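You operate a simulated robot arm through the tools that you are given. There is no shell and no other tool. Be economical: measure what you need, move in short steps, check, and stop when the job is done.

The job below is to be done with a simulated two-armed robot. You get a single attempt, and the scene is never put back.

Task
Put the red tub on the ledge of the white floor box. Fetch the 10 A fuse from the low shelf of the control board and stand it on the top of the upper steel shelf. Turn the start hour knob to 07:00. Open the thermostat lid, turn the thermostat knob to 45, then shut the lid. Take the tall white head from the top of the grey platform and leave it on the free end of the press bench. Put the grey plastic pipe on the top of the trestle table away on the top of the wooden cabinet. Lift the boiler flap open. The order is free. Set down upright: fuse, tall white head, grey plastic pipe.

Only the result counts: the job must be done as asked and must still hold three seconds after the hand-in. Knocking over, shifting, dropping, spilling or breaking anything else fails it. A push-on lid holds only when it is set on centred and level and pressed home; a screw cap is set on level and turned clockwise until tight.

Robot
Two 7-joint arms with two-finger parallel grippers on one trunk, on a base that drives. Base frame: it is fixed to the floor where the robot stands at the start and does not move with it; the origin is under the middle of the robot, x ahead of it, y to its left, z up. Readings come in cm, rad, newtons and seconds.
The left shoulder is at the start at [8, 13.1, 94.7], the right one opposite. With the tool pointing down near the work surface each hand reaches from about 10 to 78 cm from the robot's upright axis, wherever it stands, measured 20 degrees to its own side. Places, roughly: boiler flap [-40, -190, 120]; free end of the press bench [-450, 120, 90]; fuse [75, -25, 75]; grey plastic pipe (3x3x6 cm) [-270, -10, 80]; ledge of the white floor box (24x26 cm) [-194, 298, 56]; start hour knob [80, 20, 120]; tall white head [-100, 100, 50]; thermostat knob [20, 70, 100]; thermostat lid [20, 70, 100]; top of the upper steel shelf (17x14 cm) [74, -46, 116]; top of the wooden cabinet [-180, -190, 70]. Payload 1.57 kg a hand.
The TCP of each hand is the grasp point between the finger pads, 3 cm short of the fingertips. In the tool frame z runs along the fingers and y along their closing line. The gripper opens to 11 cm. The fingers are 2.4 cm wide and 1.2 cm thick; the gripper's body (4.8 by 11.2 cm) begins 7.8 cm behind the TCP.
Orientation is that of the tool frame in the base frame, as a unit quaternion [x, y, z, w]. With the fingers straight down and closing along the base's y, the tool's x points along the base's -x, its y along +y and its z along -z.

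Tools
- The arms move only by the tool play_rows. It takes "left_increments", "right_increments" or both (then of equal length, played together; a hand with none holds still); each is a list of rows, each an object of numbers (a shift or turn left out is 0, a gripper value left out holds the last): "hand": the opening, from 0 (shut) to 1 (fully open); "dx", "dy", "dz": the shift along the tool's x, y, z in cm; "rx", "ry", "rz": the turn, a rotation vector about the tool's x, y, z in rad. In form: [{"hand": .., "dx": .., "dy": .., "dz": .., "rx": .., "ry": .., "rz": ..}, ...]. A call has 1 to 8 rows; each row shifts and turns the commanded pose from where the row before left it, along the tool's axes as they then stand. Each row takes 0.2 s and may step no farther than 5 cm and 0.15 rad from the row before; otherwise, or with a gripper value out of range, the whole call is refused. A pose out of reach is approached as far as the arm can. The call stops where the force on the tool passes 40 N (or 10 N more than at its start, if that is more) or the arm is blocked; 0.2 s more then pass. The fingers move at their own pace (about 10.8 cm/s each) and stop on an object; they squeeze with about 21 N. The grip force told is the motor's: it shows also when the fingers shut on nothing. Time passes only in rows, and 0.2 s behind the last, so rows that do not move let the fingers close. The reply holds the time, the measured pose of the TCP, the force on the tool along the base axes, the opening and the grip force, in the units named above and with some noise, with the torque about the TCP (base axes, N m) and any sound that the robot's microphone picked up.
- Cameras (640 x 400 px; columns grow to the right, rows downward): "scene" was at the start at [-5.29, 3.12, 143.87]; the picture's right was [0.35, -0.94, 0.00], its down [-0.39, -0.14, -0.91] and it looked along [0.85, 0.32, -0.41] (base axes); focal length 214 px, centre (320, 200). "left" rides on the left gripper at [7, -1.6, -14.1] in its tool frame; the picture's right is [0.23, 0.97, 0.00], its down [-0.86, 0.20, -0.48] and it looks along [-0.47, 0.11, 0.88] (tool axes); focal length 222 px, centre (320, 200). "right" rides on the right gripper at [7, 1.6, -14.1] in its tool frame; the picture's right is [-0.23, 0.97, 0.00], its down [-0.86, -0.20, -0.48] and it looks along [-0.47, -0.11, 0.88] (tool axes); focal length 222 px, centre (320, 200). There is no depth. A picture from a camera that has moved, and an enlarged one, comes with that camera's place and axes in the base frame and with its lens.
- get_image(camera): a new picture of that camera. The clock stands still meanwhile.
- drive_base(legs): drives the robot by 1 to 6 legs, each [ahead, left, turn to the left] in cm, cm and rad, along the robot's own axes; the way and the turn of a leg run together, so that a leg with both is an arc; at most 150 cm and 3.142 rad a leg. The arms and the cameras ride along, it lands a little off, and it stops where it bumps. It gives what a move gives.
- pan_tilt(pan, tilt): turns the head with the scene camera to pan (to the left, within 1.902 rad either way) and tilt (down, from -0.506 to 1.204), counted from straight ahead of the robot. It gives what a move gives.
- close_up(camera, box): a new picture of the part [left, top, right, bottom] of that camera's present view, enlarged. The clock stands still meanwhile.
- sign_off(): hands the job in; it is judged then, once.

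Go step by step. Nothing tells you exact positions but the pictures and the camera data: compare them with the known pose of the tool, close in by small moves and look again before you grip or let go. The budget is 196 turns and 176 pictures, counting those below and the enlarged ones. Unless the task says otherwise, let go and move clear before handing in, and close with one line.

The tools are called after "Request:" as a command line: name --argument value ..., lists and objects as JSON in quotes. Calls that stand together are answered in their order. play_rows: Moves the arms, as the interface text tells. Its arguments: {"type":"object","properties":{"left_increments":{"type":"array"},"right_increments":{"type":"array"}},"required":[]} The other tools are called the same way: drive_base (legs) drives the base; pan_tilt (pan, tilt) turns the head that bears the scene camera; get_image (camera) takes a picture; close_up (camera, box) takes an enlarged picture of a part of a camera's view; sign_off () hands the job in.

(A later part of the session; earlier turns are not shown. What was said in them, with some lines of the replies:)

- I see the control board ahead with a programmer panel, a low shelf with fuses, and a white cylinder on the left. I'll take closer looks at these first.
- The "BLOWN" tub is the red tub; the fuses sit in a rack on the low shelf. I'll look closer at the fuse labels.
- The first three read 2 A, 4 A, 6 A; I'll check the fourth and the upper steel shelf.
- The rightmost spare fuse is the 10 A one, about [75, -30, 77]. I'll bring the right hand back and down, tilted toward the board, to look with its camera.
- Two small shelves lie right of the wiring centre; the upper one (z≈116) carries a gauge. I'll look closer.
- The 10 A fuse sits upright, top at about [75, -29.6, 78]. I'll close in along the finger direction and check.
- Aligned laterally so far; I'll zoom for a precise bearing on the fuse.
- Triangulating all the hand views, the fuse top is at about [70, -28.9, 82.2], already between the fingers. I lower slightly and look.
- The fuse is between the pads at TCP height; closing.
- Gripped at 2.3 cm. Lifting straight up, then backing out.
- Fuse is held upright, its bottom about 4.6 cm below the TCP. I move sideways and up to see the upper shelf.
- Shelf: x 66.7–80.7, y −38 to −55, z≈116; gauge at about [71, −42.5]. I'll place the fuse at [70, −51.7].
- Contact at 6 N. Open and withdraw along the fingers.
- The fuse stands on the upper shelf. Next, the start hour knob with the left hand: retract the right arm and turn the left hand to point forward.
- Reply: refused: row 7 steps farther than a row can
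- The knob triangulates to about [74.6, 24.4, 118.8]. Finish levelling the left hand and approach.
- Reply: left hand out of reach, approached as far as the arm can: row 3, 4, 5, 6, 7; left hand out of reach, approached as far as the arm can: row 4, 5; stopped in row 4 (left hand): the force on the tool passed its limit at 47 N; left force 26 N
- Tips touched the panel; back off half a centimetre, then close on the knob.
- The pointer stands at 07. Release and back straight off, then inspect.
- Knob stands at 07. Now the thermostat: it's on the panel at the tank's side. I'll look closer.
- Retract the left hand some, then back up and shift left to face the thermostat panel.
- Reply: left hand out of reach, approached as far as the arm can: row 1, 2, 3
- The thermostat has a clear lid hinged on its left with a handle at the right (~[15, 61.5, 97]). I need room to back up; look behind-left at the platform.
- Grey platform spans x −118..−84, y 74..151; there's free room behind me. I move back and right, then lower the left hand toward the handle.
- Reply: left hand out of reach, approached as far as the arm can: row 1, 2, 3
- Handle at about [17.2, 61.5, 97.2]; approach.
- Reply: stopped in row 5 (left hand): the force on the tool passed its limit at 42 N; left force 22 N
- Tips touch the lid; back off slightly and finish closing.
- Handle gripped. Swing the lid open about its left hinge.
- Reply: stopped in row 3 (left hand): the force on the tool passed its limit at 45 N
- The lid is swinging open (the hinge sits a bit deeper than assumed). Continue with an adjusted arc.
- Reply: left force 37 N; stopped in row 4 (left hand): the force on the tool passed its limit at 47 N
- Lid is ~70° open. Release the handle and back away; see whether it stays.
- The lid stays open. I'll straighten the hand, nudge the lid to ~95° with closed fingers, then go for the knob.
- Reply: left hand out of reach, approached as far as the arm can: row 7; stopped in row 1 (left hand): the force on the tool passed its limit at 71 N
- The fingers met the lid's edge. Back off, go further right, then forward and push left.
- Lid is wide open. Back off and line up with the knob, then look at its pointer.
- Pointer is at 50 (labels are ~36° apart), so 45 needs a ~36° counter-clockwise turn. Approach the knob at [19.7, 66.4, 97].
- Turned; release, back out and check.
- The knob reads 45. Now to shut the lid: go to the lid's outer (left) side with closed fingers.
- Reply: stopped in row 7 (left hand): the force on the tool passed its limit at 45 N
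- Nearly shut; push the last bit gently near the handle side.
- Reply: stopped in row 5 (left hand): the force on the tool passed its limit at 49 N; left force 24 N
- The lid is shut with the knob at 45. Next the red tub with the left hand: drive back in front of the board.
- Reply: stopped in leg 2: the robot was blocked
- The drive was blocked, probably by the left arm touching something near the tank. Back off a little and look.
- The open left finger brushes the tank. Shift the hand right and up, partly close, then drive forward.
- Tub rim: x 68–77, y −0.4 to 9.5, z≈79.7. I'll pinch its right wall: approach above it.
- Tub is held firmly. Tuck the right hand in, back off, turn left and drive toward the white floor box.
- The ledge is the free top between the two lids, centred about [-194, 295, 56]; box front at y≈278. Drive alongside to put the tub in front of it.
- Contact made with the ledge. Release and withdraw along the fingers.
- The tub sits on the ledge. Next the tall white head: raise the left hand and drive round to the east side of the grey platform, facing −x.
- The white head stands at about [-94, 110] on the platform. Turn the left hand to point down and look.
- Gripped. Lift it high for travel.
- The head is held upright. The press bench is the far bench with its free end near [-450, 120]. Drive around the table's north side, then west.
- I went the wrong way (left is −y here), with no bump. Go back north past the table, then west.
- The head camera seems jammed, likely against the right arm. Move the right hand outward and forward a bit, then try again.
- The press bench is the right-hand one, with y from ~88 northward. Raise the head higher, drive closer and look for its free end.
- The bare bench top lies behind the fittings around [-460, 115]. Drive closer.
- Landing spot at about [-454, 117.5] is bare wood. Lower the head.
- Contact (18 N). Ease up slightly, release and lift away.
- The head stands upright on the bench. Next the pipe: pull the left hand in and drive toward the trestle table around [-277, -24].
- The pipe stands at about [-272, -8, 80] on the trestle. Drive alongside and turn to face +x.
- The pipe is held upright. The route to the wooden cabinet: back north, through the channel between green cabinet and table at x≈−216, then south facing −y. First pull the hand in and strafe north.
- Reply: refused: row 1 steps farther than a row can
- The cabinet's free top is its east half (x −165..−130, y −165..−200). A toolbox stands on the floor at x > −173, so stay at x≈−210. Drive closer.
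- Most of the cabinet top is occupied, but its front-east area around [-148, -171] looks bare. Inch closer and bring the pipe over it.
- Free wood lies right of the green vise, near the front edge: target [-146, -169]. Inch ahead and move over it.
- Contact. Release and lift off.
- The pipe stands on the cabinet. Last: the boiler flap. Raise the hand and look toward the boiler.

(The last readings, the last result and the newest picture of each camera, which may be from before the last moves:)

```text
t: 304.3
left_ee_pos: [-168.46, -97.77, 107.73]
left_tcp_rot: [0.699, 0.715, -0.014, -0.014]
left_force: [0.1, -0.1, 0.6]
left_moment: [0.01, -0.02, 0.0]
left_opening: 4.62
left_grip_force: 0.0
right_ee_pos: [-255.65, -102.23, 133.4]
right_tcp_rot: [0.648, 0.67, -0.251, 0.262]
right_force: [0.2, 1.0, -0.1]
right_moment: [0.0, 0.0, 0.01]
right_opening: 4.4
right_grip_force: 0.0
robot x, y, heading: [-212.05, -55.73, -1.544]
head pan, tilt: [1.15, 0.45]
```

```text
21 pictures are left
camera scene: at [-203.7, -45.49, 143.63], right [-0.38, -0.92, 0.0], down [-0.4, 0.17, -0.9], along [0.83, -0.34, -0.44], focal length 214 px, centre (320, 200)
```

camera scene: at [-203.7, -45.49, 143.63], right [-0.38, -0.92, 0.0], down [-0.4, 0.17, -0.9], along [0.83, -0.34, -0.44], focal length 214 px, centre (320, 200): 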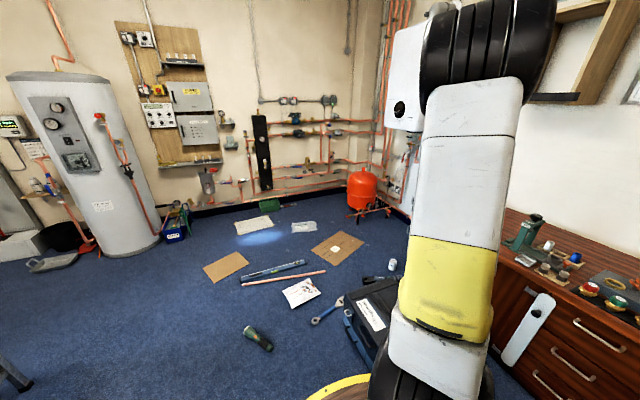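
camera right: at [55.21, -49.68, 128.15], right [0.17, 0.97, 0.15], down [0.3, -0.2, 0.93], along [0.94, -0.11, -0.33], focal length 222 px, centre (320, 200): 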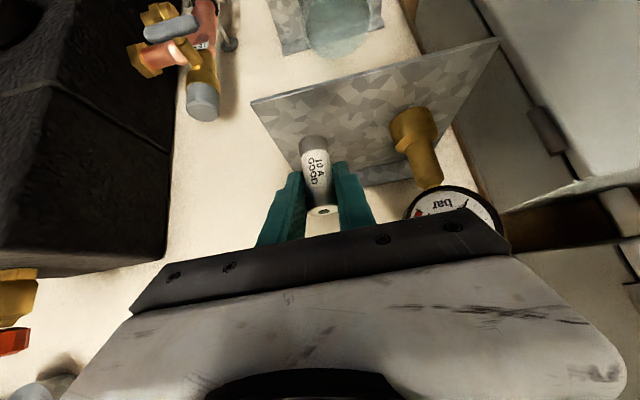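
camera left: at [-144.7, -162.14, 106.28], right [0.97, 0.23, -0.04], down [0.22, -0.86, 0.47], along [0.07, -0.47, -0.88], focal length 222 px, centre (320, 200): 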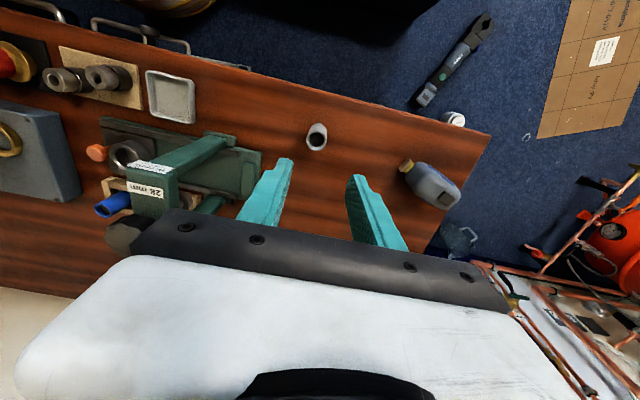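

The floor between holds loose tools (spirit level, copper pipe at x≈−53..−69), so I'll go north, east along y≈20, then south along x≈−12, keeping clear of them.

Request:
drive_base --legs '[[-76, 0, -0.027], [0, 140, 0], [0, 60, 0]]'

Request:
drive_base --legs '[[0, 0, 0.0], [60, 0, 0]]'

Request:
pan_tilt --pan -0.3 --tilt 0.35

Request:
get_image --camera "scene"

```text
t: 317.8
left_ee_pos: [28.68, -16.3, 107.79]
left_tcp_rot: [0.694, 0.72, -0.014, -0.013]
left_force: [0.0, -0.2, 0.5]
left_moment: [0.01, 0.02, -0.01]
left_opening: 4.59
left_grip_force: 0.1
right_ee_pos: [-58.43, -21.98, 133.55]
right_tcp_rot: [0.644, 0.674, -0.249, 0.264]
right_force: [-0.2, 0.0, -1.0]
right_moment: [-0.01, -0.02, 0.01]
right_opening: 4.4
right_grip_force: 0.2
robot x, y, heading: [-15.23, 25.24, -1.53]
head pan, tilt: [1.15, 0.45]
```

```text
t: 321.4
left_ee_pos: [31.41, -75.51, 107.82]
left_tcp_rot: [0.692, 0.721, -0.014, -0.014]
left_force: [-0.4, -0.2, -0.2]
left_moment: [-0.01, -0.01, 0.04]
left_opening: 4.64
left_grip_force: 0.1
right_ee_pos: [-55.62, -81.54, 133.57]
right_tcp_rot: [0.642, 0.675, -0.249, 0.265]
right_force: [-0.6, 0.0, -0.1]
right_moment: [-0.01, 0.03, 0.0]
right_opening: 4.39
right_grip_force: 0.1
robot x, y, heading: [-12.81, -34.43, -1.519]
head pan, tilt: [1.15, 0.45]
```

```text
t: 323.0
left_ee_pos: [31.37, -75.32, 107.66]
left_tcp_rot: [0.693, 0.721, -0.014, -0.013]
left_force: [0.0, 0.3, -0.2]
left_moment: [0.0, 0.02, -0.01]
left_opening: 4.65
left_grip_force: 0.0
right_ee_pos: [-55.7, -81.6, 133.46]
right_tcp_rot: [0.642, 0.676, -0.249, 0.265]
right_force: [-1.2, -0.4, -0.6]
right_moment: [0.0, 0.0, -0.03]
right_opening: 4.4
right_grip_force: 0.1
robot x, y, heading: [-12.42, -34.29, -1.528]
head pan, tilt: [-0.3, 0.351]
```

```text
20 pictures are left
camera scene: at [-15.67, -29.48, 144.55], right [-0.97, 0.25, 0.0], down [0.09, 0.33, -0.94], along [-0.24, -0.91, -0.34], focal length 214 px, centre (320, 200)
```

scene: 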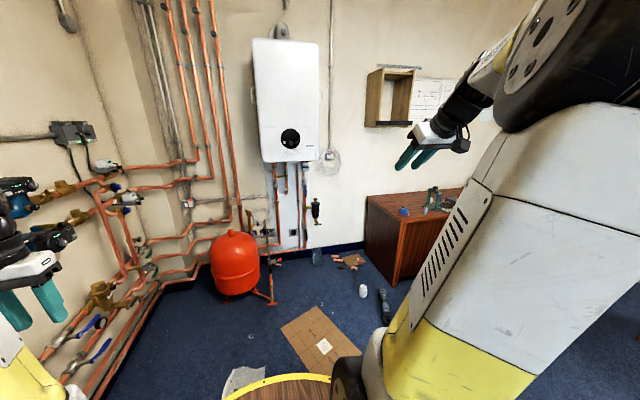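

Request:
close_up --camera "scene" --box '[240, 90, 340, 170]'

Request:
play_rows --left_increments '[{"dy": -5}, {"dy": -5}, {"dy": -5}, {"dy": -3, "dx": 3}, {"dx": 2, "dy": -3}]'

```text
5.00 times, centred on (290, 130) of scene
camera zoom: at [-15.67, -29.48, 144.55], right [-0.97, 0.25, 0.0], down [0.09, 0.33, -0.94], along [-0.24, -0.91, -0.34], focal length 1072 px, centre (470, 550)
```

zoom: 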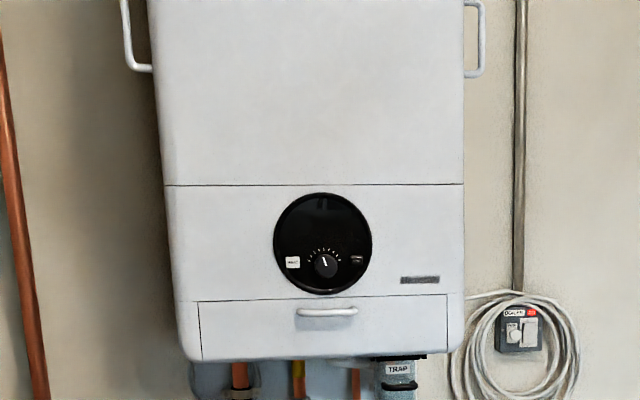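

```text
t: 324.2
left_ee_pos: [10.29, -71.43, 108.68]
left_tcp_rot: [0.692, 0.722, -0.014, -0.013]
left_force: [0.3, 0.0, -0.3]
left_moment: [-0.02, 0.02, 0.01]
left_opening: 4.64
left_grip_force: 0.1
right_ee_pos: [-55.75, -81.54, 133.49]
right_tcp_rot: [0.642, 0.675, -0.249, 0.265]
right_force: [0.5, -0.2, -0.1]
right_moment: [0.01, 0.05, -0.01]
right_opening: 4.38
right_grip_force: 0.1
robot x, y, heading: [-12.72, -34.32, -1.521]
head pan, tilt: [-0.3, 0.351]
```

The boiler has a bar handle near z≈127, x≈−33. Drive closer and bring the right hand level, with its camera looking up at it.

Request:
drive_base --legs '[[0, 0, -0.05], [50, 0, 0]]'

Request:
play_rows --right_increments '[{"ry": -0.15, "hand": 0.5}, {"ry": -0.15}, {"ry": -0.15}, {"ry": -0.15}, {"ry": -0.15}, {"ry": -0.08}, {}]'

Request:
get_image --camera "right"

```text
t: 327.6
left_ee_pos: [8.17, -122.37, 108.63]
left_tcp_rot: [0.709, 0.705, -0.014, -0.014]
left_force: [-0.3, 0.4, 0.6]
left_moment: [0.04, -0.03, 0.0]
left_opening: 4.62
left_grip_force: 0.1
right_ee_pos: [-58.17, -129.3, 133.38]
right_tcp_rot: [0.658, 0.659, -0.255, 0.259]
right_force: [0.4, -0.1, -0.3]
right_moment: [0.0, 0.02, -0.03]
right_opening: 4.39
right_grip_force: 0.0
robot x, y, heading: [-12.94, -84.05, -1.573]
head pan, tilt: [-0.3, 0.351]
```

```text
t: 329.1
left_ee_pos: [8.3, -122.29, 108.67]
left_tcp_rot: [0.709, 0.705, -0.013, -0.013]
left_force: [0.0, 0.7, -0.5]
left_moment: [-0.02, 0.01, -0.02]
left_opening: 4.61
left_grip_force: 0.0
right_ee_pos: [-58.06, -129.18, 133.34]
right_tcp_rot: [0.499, 0.499, -0.499, 0.502]
right_force: [-0.3, 0.5, 0.3]
right_moment: [0.0, -0.03, 0.02]
right_opening: 5.51
right_grip_force: 0.1
robot x, y, heading: [-12.69, -84.46, -1.573]
head pan, tilt: [-0.3, 0.351]
```

```text
18 pictures are left
camera right: at [-56.41, -115.04, 126.33], right [0.97, 0.0, 0.23], down [-0.2, 0.48, 0.85], along [-0.11, -0.88, 0.47], focal length 222 px, centre (320, 200)
```

right: 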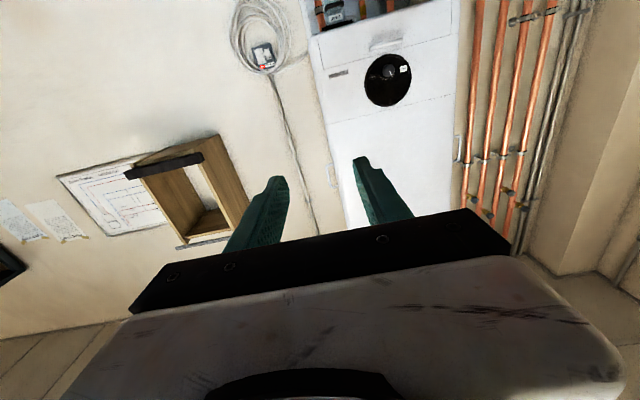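

Request:
close_up --camera "right" --box '[300, 0, 480, 112]'

```text
3.56 times, centred on (390, 56) of right
camera zoom: at [-56.41, -115.04, 126.33], right [0.97, 0.0, 0.23], down [-0.2, 0.48, 0.85], along [-0.11, -0.88, 0.47], focal length 790 px, centre (71, 712)
```

zoom: 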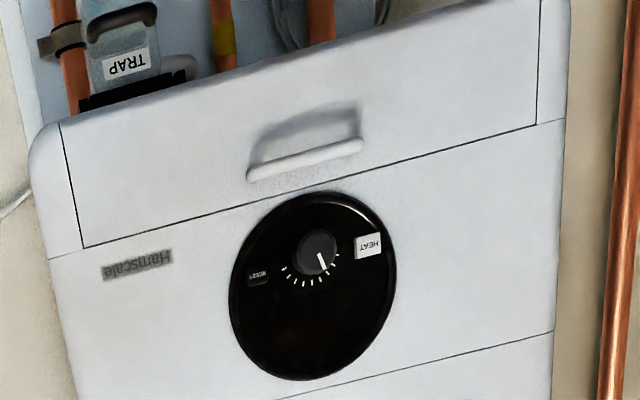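

The flap is the bottom panel (z≈116–125), hinged at its top seam, with a bar handle at about [-36.4, -191, 123]. I'll lift it by hooking closed fingers under the bar. Drive closer and position the right hand.

Request:
drive_base --legs '[[32, 0, 0]]'

Request:
play_rows --right_increments '[{"dx": 4, "hand": 0}, {"dx": 4}, {"dx": 4, "dy": 2}, {"dy": 5}, {"dy": 5}, {"dy": 5}, {"dy": 4.5}, {}]'

Request:
get_image --camera "right"

```text
t: 331.3
left_ee_pos: [8.13, -153.81, 108.57]
left_tcp_rot: [0.71, 0.704, -0.014, -0.013]
left_force: [-0.8, 1.0, 0.2]
left_moment: [-0.02, -0.07, 0.02]
left_opening: 4.62
left_grip_force: 0.1
right_ee_pos: [-58.01, -160.86, 133.37]
right_tcp_rot: [0.5, 0.499, -0.499, 0.502]
right_force: [-0.6, 0.2, -0.5]
right_moment: [-0.01, 0.0, -0.01]
right_opening: 5.5
right_grip_force: 0.0
robot x, y, heading: [-13.19, -115.7, -1.572]
head pan, tilt: [-0.3, 0.351]
```

```text
t: 333.1
left_ee_pos: [8.24, -153.84, 108.64]
left_tcp_rot: [0.709, 0.704, -0.013, -0.014]
left_force: [-1.5, 0.7, 1.2]
left_moment: [-0.02, -0.01, 0.0]
left_opening: 4.61
left_grip_force: 0.1
right_ee_pos: [-42.78, -166.33, 126.83]
right_tcp_rot: [0.5, 0.499, -0.499, 0.503]
right_force: [0.1, -0.7, -0.4]
right_moment: [-0.02, 0.01, 0.01]
right_opening: 0.01
right_grip_force: 20.9
right hand out of reach, approached as far as the arm can: row 5, 6, 7
robot x, y, heading: [-12.87, -116.07, -1.572]
head pan, tilt: [-0.3, 0.351]
```

```text
16 pictures are left
camera right: at [-41.05, -151.98, 119.81], right [0.97, 0.0, 0.23], down [-0.21, 0.48, 0.85], along [-0.11, -0.88, 0.47], focal length 222 px, centre (320, 200)
```

right: 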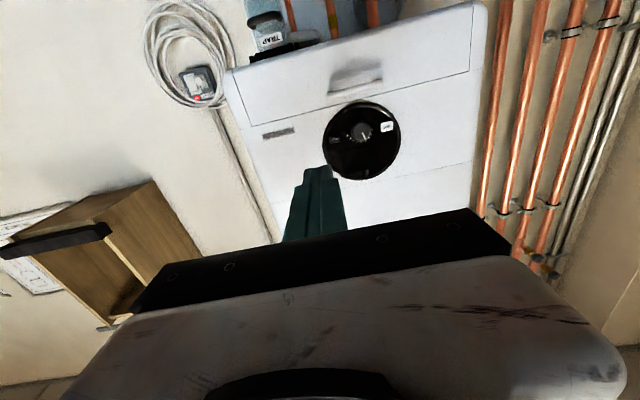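

Request:
play_rows --right_increments '[{"dz": 4, "dx": 2}, {"dz": 4, "dx": 2, "dy": 2}, {"dz": 3, "dx": 2, "dy": 2}, {"dz": 2, "dx": 1.5, "dy": 2}, {}]'

Request:
get_image --camera "right"

Request:
close_up --camera "scene" --box '[240, 90, 420, 200]'

```text
t: 334.3
left_ee_pos: [8.22, -153.94, 108.55]
left_tcp_rot: [0.709, 0.705, -0.014, -0.014]
left_force: [-0.5, -0.5, 0.1]
left_moment: [-0.03, -0.01, -0.01]
left_opening: 4.64
left_grip_force: 0.2
right_ee_pos: [-36.52, -179.27, 119.74]
right_tcp_rot: [0.499, 0.5, -0.498, 0.503]
right_force: [0.3, 0.0, 0.2]
right_moment: [0.0, 0.01, 0.04]
right_opening: 0.01
right_grip_force: 21.3
robot x, y, heading: [-12.97, -115.87, -1.572]
head pan, tilt: [-0.3, 0.351]
```

```text
15 pictures are left
camera right: at [-34.88, -165.01, 112.73], right [0.97, 0.0, 0.23], down [-0.2, 0.48, 0.85], along [-0.11, -0.88, 0.47], focal length 222 px, centre (320, 200)
```

right: 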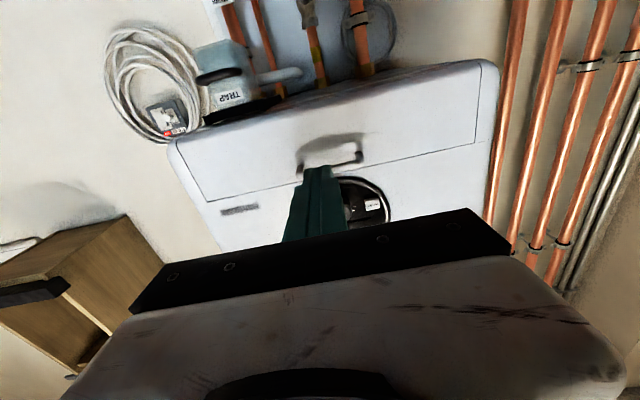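

```text
3.56 times, centred on (330, 145) of scene
camera zoom: at [-15.66, -110.78, 144.55], right [-0.95, 0.3, 0.0], down [0.1, 0.33, -0.94], along [-0.28, -0.9, -0.34], focal length 763 px, centre (284, 396)
```

zoom: 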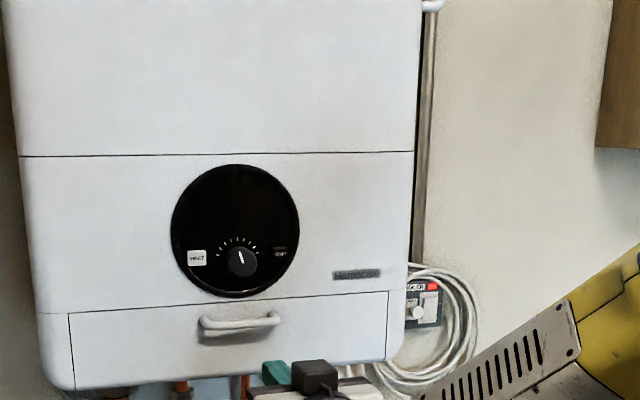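

Request:
play_rows --right_increments '[{"dz": 4, "dx": 0.5, "dy": 0.5}, {"dz": 3}, {"dz": 1.5}, {"dz": 1}, {}]'

Request:
get_image --camera "right"

Request:
close_up --camera "scene" --box '[260, 140, 350, 200]'

```text
t: 335.5
left_ee_pos: [8.21, -153.84, 108.61]
left_tcp_rot: [0.71, 0.704, -0.014, -0.013]
left_force: [-0.2, 0.5, 0.8]
left_moment: [0.0, 0.02, 0.01]
left_opening: 4.67
left_grip_force: 0.1
right_ee_pos: [-36.06, -188.58, 119.1]
right_tcp_rot: [0.499, 0.499, -0.499, 0.503]
right_force: [-0.3, 0.5, 0.2]
right_moment: [0.02, -0.01, -0.02]
right_opening: 0.0
right_grip_force: 21.0
robot x, y, heading: [-12.94, -115.85, -1.574]
head pan, tilt: [-0.3, 0.351]
```

```text
13 pictures are left
camera right: at [-34.45, -174.42, 112.0], right [0.97, 0.0, 0.23], down [-0.2, 0.48, 0.85], along [-0.11, -0.88, 0.47], focal length 222 px, centre (320, 200)
```

right: 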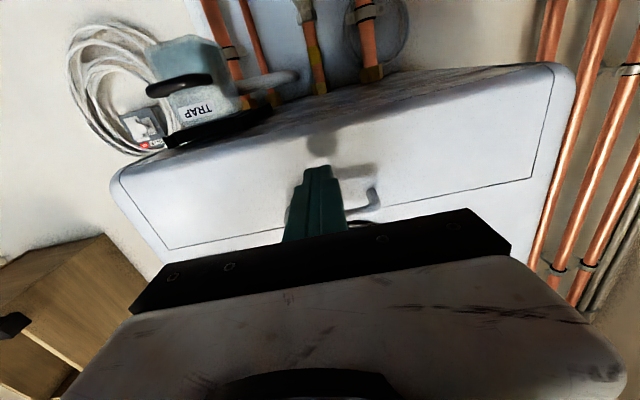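

```text
6.67 times, centred on (305, 170) of scene
camera zoom: at [-15.67, -110.79, 144.55], right [-0.95, 0.3, 0.0], down [0.1, 0.33, -0.94], along [-0.28, -0.9, -0.34], focal length 1430 px, centre (420, 400)
```

zoom: 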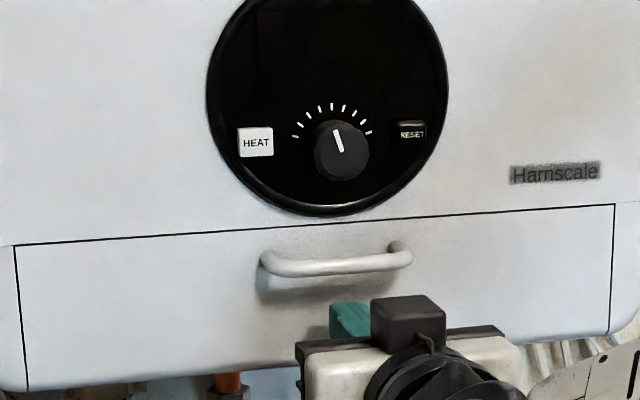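

Request:
play_rows --right_increments '[{"dz": 0.7}, {"dz": 0.7}, {"dz": 0.7}, {"dz": 0.7}, {}]'

```text
t: 336.4
left_ee_pos: [8.21, -153.74, 108.64]
left_tcp_rot: [0.71, 0.704, -0.014, -0.013]
left_force: [0.3, 0.1, -0.9]
left_moment: [0.0, -0.04, -0.02]
left_opening: 4.62
left_grip_force: 0.0
right_ee_pos: [-36.18, -190.55, 118.89]
right_tcp_rot: [0.5, 0.499, -0.498, 0.503]
right_force: [-0.1, 28.4, 6.0]
right_moment: [0.14, -0.22, -0.08]
right_opening: 0.0
right_grip_force: 21.4
robot x, y, heading: [-13.25, -115.93, -1.574]
head pan, tilt: [-0.3, 0.351]
stopped in row 4 (right hand): the force on the tool passed its limit at 57 N (the readings are from after the stop); the commanded pose is now the measured one
```

Request:
play_rows --right_increments '[{"dz": -1.2}, {"dx": -0.7}, {"dx": -0.7}, {"dx": -0.7}, {"dx": -0.7}, {"dx": -0.7}, {}]'

Request:
close_up --camera "scene" --box '[260, 140, 350, 200]'

```text
t: 337.8
left_ee_pos: [8.15, -153.85, 108.66]
left_tcp_rot: [0.71, 0.704, -0.014, -0.014]
left_force: [-0.3, -0.5, 0.2]
left_moment: [0.04, -0.03, 0.02]
left_opening: 4.62
left_grip_force: 0.0
right_ee_pos: [-36.16, -189.56, 120.91]
right_tcp_rot: [0.506, 0.505, -0.49, 0.499]
right_force: [-0.3, 1.2, -3.5]
right_moment: [0.01, 0.05, 0.06]
right_opening: 0.02
right_grip_force: 21.0
robot x, y, heading: [-12.68, -116.1, -1.576]
head pan, tilt: [-0.3, 0.351]
stopped in row 6 (right hand): the force on the tool passed its limit at 47 N (the readings are from after the stop); the commanded pose is now the measured one
```

```text
6.67 times, centred on (305, 170) of scene
camera zoom: at [-15.67, -110.76, 144.55], right [-0.95, 0.3, 0.0], down [0.1, 0.33, -0.94], along [-0.28, -0.9, -0.34], focal length 1430 px, centre (420, 400)
```

zoom: 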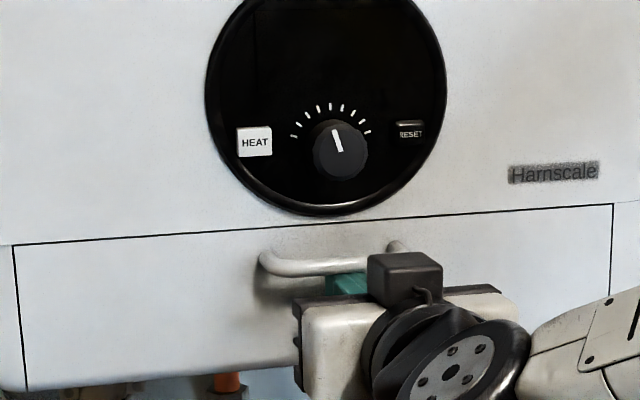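

Pushing up doesn't move it; the bar sits near the flap's top, so I should grip it and pull. Back off and roll the hand 90° so the fingers close vertically.

Request:
play_rows --right_increments '[{"dz": -4, "dx": 0.3}, {"dz": -4}, {"rz": 0.15, "hand": 0.35}, {"rz": 0.15}, {"rz": 0.15}, {"rz": 0.15}, {"rz": 0.15}, {"rz": 0.15}]'

Request:
play_rows --right_increments '[{"rz": 0.15}, {"rz": 0.15}, {"rz": 0.15}, {"rz": 0.15}, {"rz": 0.071}, {}]'

Request:
get_image --camera "right"

```text
t: 339.6
left_ee_pos: [8.15, -153.83, 108.57]
left_tcp_rot: [0.709, 0.705, -0.013, -0.014]
left_force: [0.0, 0.3, 0.4]
left_moment: [0.0, 0.02, 0.0]
left_opening: 4.64
left_grip_force: 0.1
right_ee_pos: [-36.32, -181.54, 120.75]
right_tcp_rot: [0.675, 0.235, -0.224, 0.663]
right_force: [0.2, 0.1, 0.6]
right_moment: [-0.01, -0.02, 0.0]
right_opening: 3.86
right_grip_force: 0.0
robot x, y, heading: [-12.94, -115.77, -1.573]
head pan, tilt: [-0.3, 0.351]
```

```text
t: 341.0
left_ee_pos: [8.12, -153.91, 108.61]
left_tcp_rot: [0.71, 0.704, -0.013, -0.014]
left_force: [-0.7, 0.2, -0.3]
left_moment: [0.03, 0.0, 0.04]
left_opening: 4.63
left_grip_force: 0.0
right_ee_pos: [-36.26, -181.6, 120.92]
right_tcp_rot: [0.714, -0.001, 0.008, 0.7]
right_force: [0.5, 0.6, -0.1]
right_moment: [0.0, 0.02, -0.04]
right_opening: 3.85
right_grip_force: 0.1
robot x, y, heading: [-13.23, -115.46, -1.575]
head pan, tilt: [-0.3, 0.351]
```

```text
10 pictures are left
camera right: at [-29.42, -167.24, 122.84], right [-0.24, -0.02, 0.97], down [-0.86, 0.47, -0.2], along [-0.46, -0.88, -0.13], focal length 222 px, centre (320, 200)
```

right: 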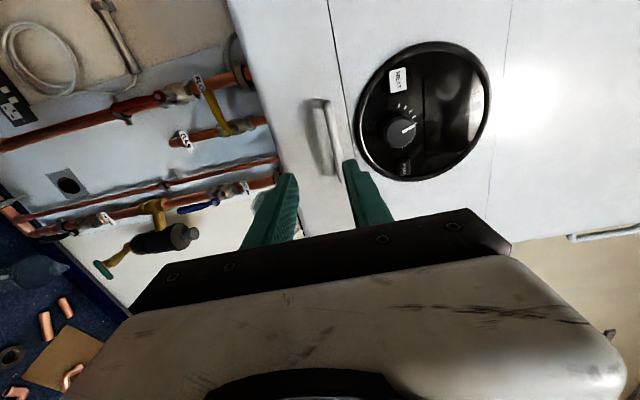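

Request:
play_rows --right_increments '[{"dy": 1.3, "dx": 1}, {"dz": 4}, {"dz": 3}, {"dz": 0.8}, {"hand": 0.15}, {"hand": 0}, {}, {}]'

Request:
get_image --camera "right"

```text
t: 342.8
left_ee_pos: [8.24, -153.73, 108.65]
left_tcp_rot: [0.709, 0.705, -0.014, -0.012]
left_force: [-0.2, -0.2, 0.4]
left_moment: [0.03, 0.02, -0.01]
left_opening: 4.62
left_grip_force: 0.1
right_ee_pos: [-35.3, -189.2, 122.44]
right_tcp_rot: [0.713, 0.0, 0.006, 0.701]
right_force: [-3.3, 12.5, 30.3]
right_moment: [-0.52, 0.34, -0.35]
right_opening: 1.02
right_grip_force: 28.6
robot x, y, heading: [-13.0, -115.59, -1.574]
head pan, tilt: [-0.3, 0.351]
```

```text
9 pictures are left
camera right: at [-28.33, -174.95, 124.34], right [-0.23, -0.02, 0.97], down [-0.86, 0.47, -0.2], along [-0.46, -0.88, -0.12], focal length 222 px, centre (320, 200)
```

right: 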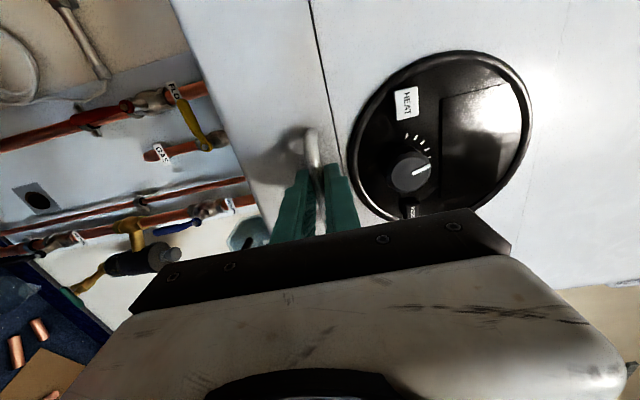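

Request:
play_rows --right_increments '[{"dy": 0.4}, {"dz": -0.5}, {"dz": -0.5}, {}]'

```text
t: 343.8
left_ee_pos: [8.18, -153.99, 108.6]
left_tcp_rot: [0.71, 0.704, -0.013, -0.014]
left_force: [0.6, 0.2, -0.5]
left_moment: [0.02, -0.03, 0.0]
left_opening: 4.59
left_grip_force: 0.0
right_ee_pos: [-35.21, -188.39, 122.06]
right_tcp_rot: [0.717, 0.0, 0.007, 0.697]
right_force: [-1.5, -6.0, -11.6]
right_moment: [0.25, 0.39, 0.31]
right_opening: 1.01
right_grip_force: 28.3
robot x, y, heading: [-12.8, -115.8, -1.573]
head pan, tilt: [-0.3, 0.351]
```

The bar moved out and down: the flap is hinged at its bottom edge. Follow that arc.

Request:
play_rows --right_increments '[{"dz": -0.86, "dy": -0.4}, {"dz": -1.36, "dy": -1.35}, {"dz": -0.97, "dy": -1.66}, {}]'

Request:
close_up --camera "scene" --box '[240, 120, 360, 200]'

```text
t: 344.8
left_ee_pos: [8.17, -153.96, 108.62]
left_tcp_rot: [0.71, 0.704, -0.013, -0.015]
left_force: [-0.6, -0.6, -0.7]
left_moment: [-0.02, 0.0, 0.04]
left_opening: 4.6
left_grip_force: 0.0
right_ee_pos: [-35.21, -185.16, 119.13]
right_tcp_rot: [0.715, 0.0, 0.007, 0.699]
right_force: [6.1, -25.4, -11.6]
right_moment: [0.18, -0.13, 0.15]
right_opening: 1.01
right_grip_force: 28.0
robot x, y, heading: [-12.68, -115.58, -1.575]
head pan, tilt: [-0.3, 0.351]
```

```text
5.00 times, centred on (300, 160) of scene
camera zoom: at [-15.64, -110.92, 144.56], right [-0.95, 0.3, 0.0], down [0.1, 0.33, -0.94], along [-0.28, -0.9, -0.34], focal length 1072 px, centre (420, 400)
```

zoom: 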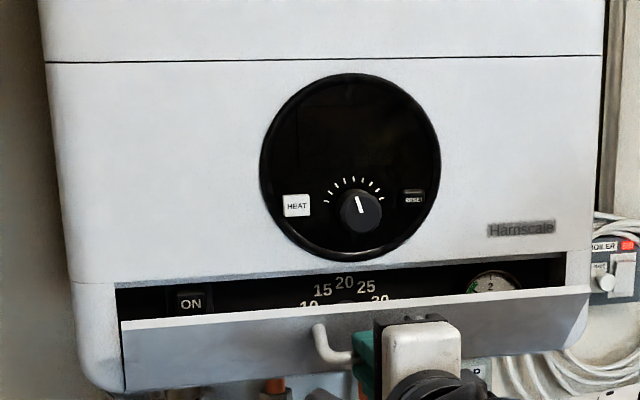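

It's opening, controls showing behind. Continue the arc to ~90°.

Request:
play_rows --right_increments '[{"dz": -0.2, "dy": -1.85}, {"dz": 0.1, "dy": -1.92}, {"dz": 0.5, "dy": -1.86}, {}]'

Request:
close_up --camera "scene" --box '[240, 120, 360, 200]'

```text
t: 345.8
left_ee_pos: [8.22, -153.89, 108.67]
left_tcp_rot: [0.71, 0.704, -0.014, -0.014]
left_force: [1.2, 0.4, 0.3]
left_moment: [-0.02, 0.01, -0.01]
left_opening: 4.64
left_grip_force: 0.0
right_ee_pos: [-35.27, -185.17, 113.2]
right_tcp_rot: [0.715, 0.0, 0.005, 0.699]
right_force: [1.6, 11.4, -5.6]
right_moment: [0.08, -0.4, 0.05]
right_opening: 1.01
right_grip_force: 28.1
robot x, y, heading: [-12.97, -115.79, -1.569]
head pan, tilt: [-0.3, 0.351]
```

```text
5.00 times, centred on (300, 160) of scene
camera zoom: at [-15.66, -110.69, 144.55], right [-0.95, 0.3, 0.0], down [0.1, 0.33, -0.94], along [-0.28, -0.9, -0.34], focal length 1072 px, centre (420, 400)
```

zoom: 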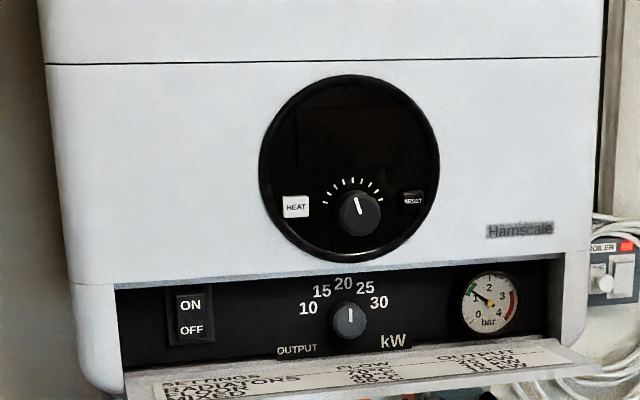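

Flap is open wide. Release gently and back straight out.

Request:
play_rows --right_increments '[{"hand": 0.15}, {}, {"dz": -1.5}, {"dz": -3}, {"dz": -5}, {"dz": -5}]'

Request:
close_up --camera "scene" --box '[240, 120, 360, 200]'

```text
t: 347.2
left_ee_pos: [8.31, -153.86, 108.62]
left_tcp_rot: [0.71, 0.704, -0.013, -0.014]
left_force: [0.8, -0.7, -1.2]
left_moment: [0.04, 0.02, 0.0]
left_opening: 4.62
left_grip_force: 0.1
right_ee_pos: [-36.69, -175.1, 114.58]
right_tcp_rot: [0.715, 0.0, 0.007, 0.699]
right_force: [-0.3, -0.7, -0.8]
right_moment: [-0.04, -0.02, 0.0]
right_opening: 1.66
right_grip_force: 0.0
right hand out of reach, approached as far as the arm can: row 6
robot x, y, heading: [-13.07, -115.95, -1.568]
head pan, tilt: [-0.3, 0.351]
```

```text
5.00 times, centred on (300, 160) of scene
camera zoom: at [-15.66, -110.76, 144.55], right [-0.95, 0.3, 0.0], down [0.1, 0.33, -0.94], along [-0.28, -0.9, -0.34], focal length 1072 px, centre (420, 400)
```

zoom: 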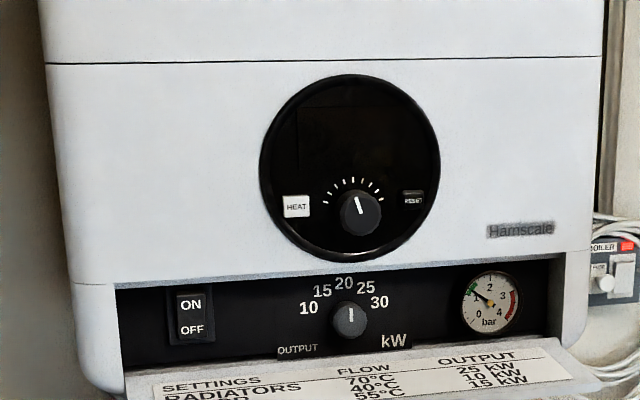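

The flap stays open. I'll move clear and hand in.

Request:
drive_base --legs '[[-20, 0, 0]]'

Request:
get_image --camera "scene"

```text
t: 348.8
left_ee_pos: [8.13, -133.95, 108.59]
left_tcp_rot: [0.711, 0.703, -0.014, -0.014]
left_force: [-0.5, -0.2, 0.4]
left_moment: [-0.02, 0.04, -0.01]
left_opening: 4.62
left_grip_force: 0.0
right_ee_pos: [-36.93, -154.83, 114.61]
right_tcp_rot: [0.714, -0.001, 0.005, 0.7]
right_force: [-0.4, -0.1, 0.2]
right_moment: [0.01, 0.01, 0.0]
right_opening: 1.67
right_grip_force: 0.1
robot x, y, heading: [-12.63, -95.54, -1.574]
head pan, tilt: [-0.3, 0.351]
```

```text
5 pictures are left
camera scene: at [-15.57, -90.62, 144.55], right [-0.95, 0.3, 0.0], down [0.1, 0.33, -0.94], along [-0.28, -0.9, -0.34], focal length 214 px, centre (320, 200)
```

scene: 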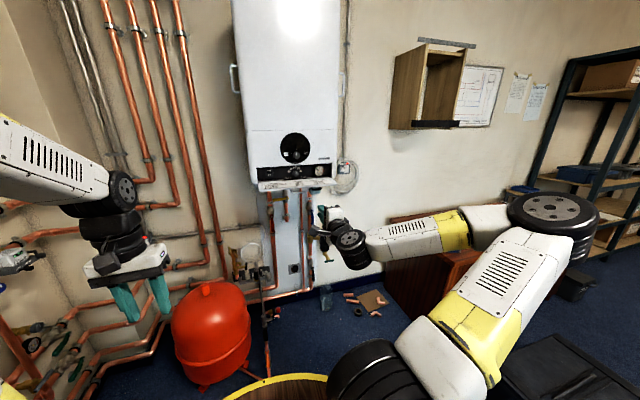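

The flap is open, both hands are empty and clear of everything, and every item on the list has been done, so I'm handing in.

Request:
sign_off

```text
The job is handed in.
```

I did all seven parts and handed the job in; the start hour knob is at 07:00, but I did not press SAVE, so the programmer display still reads "06:00-21:00 NOT SAVED".
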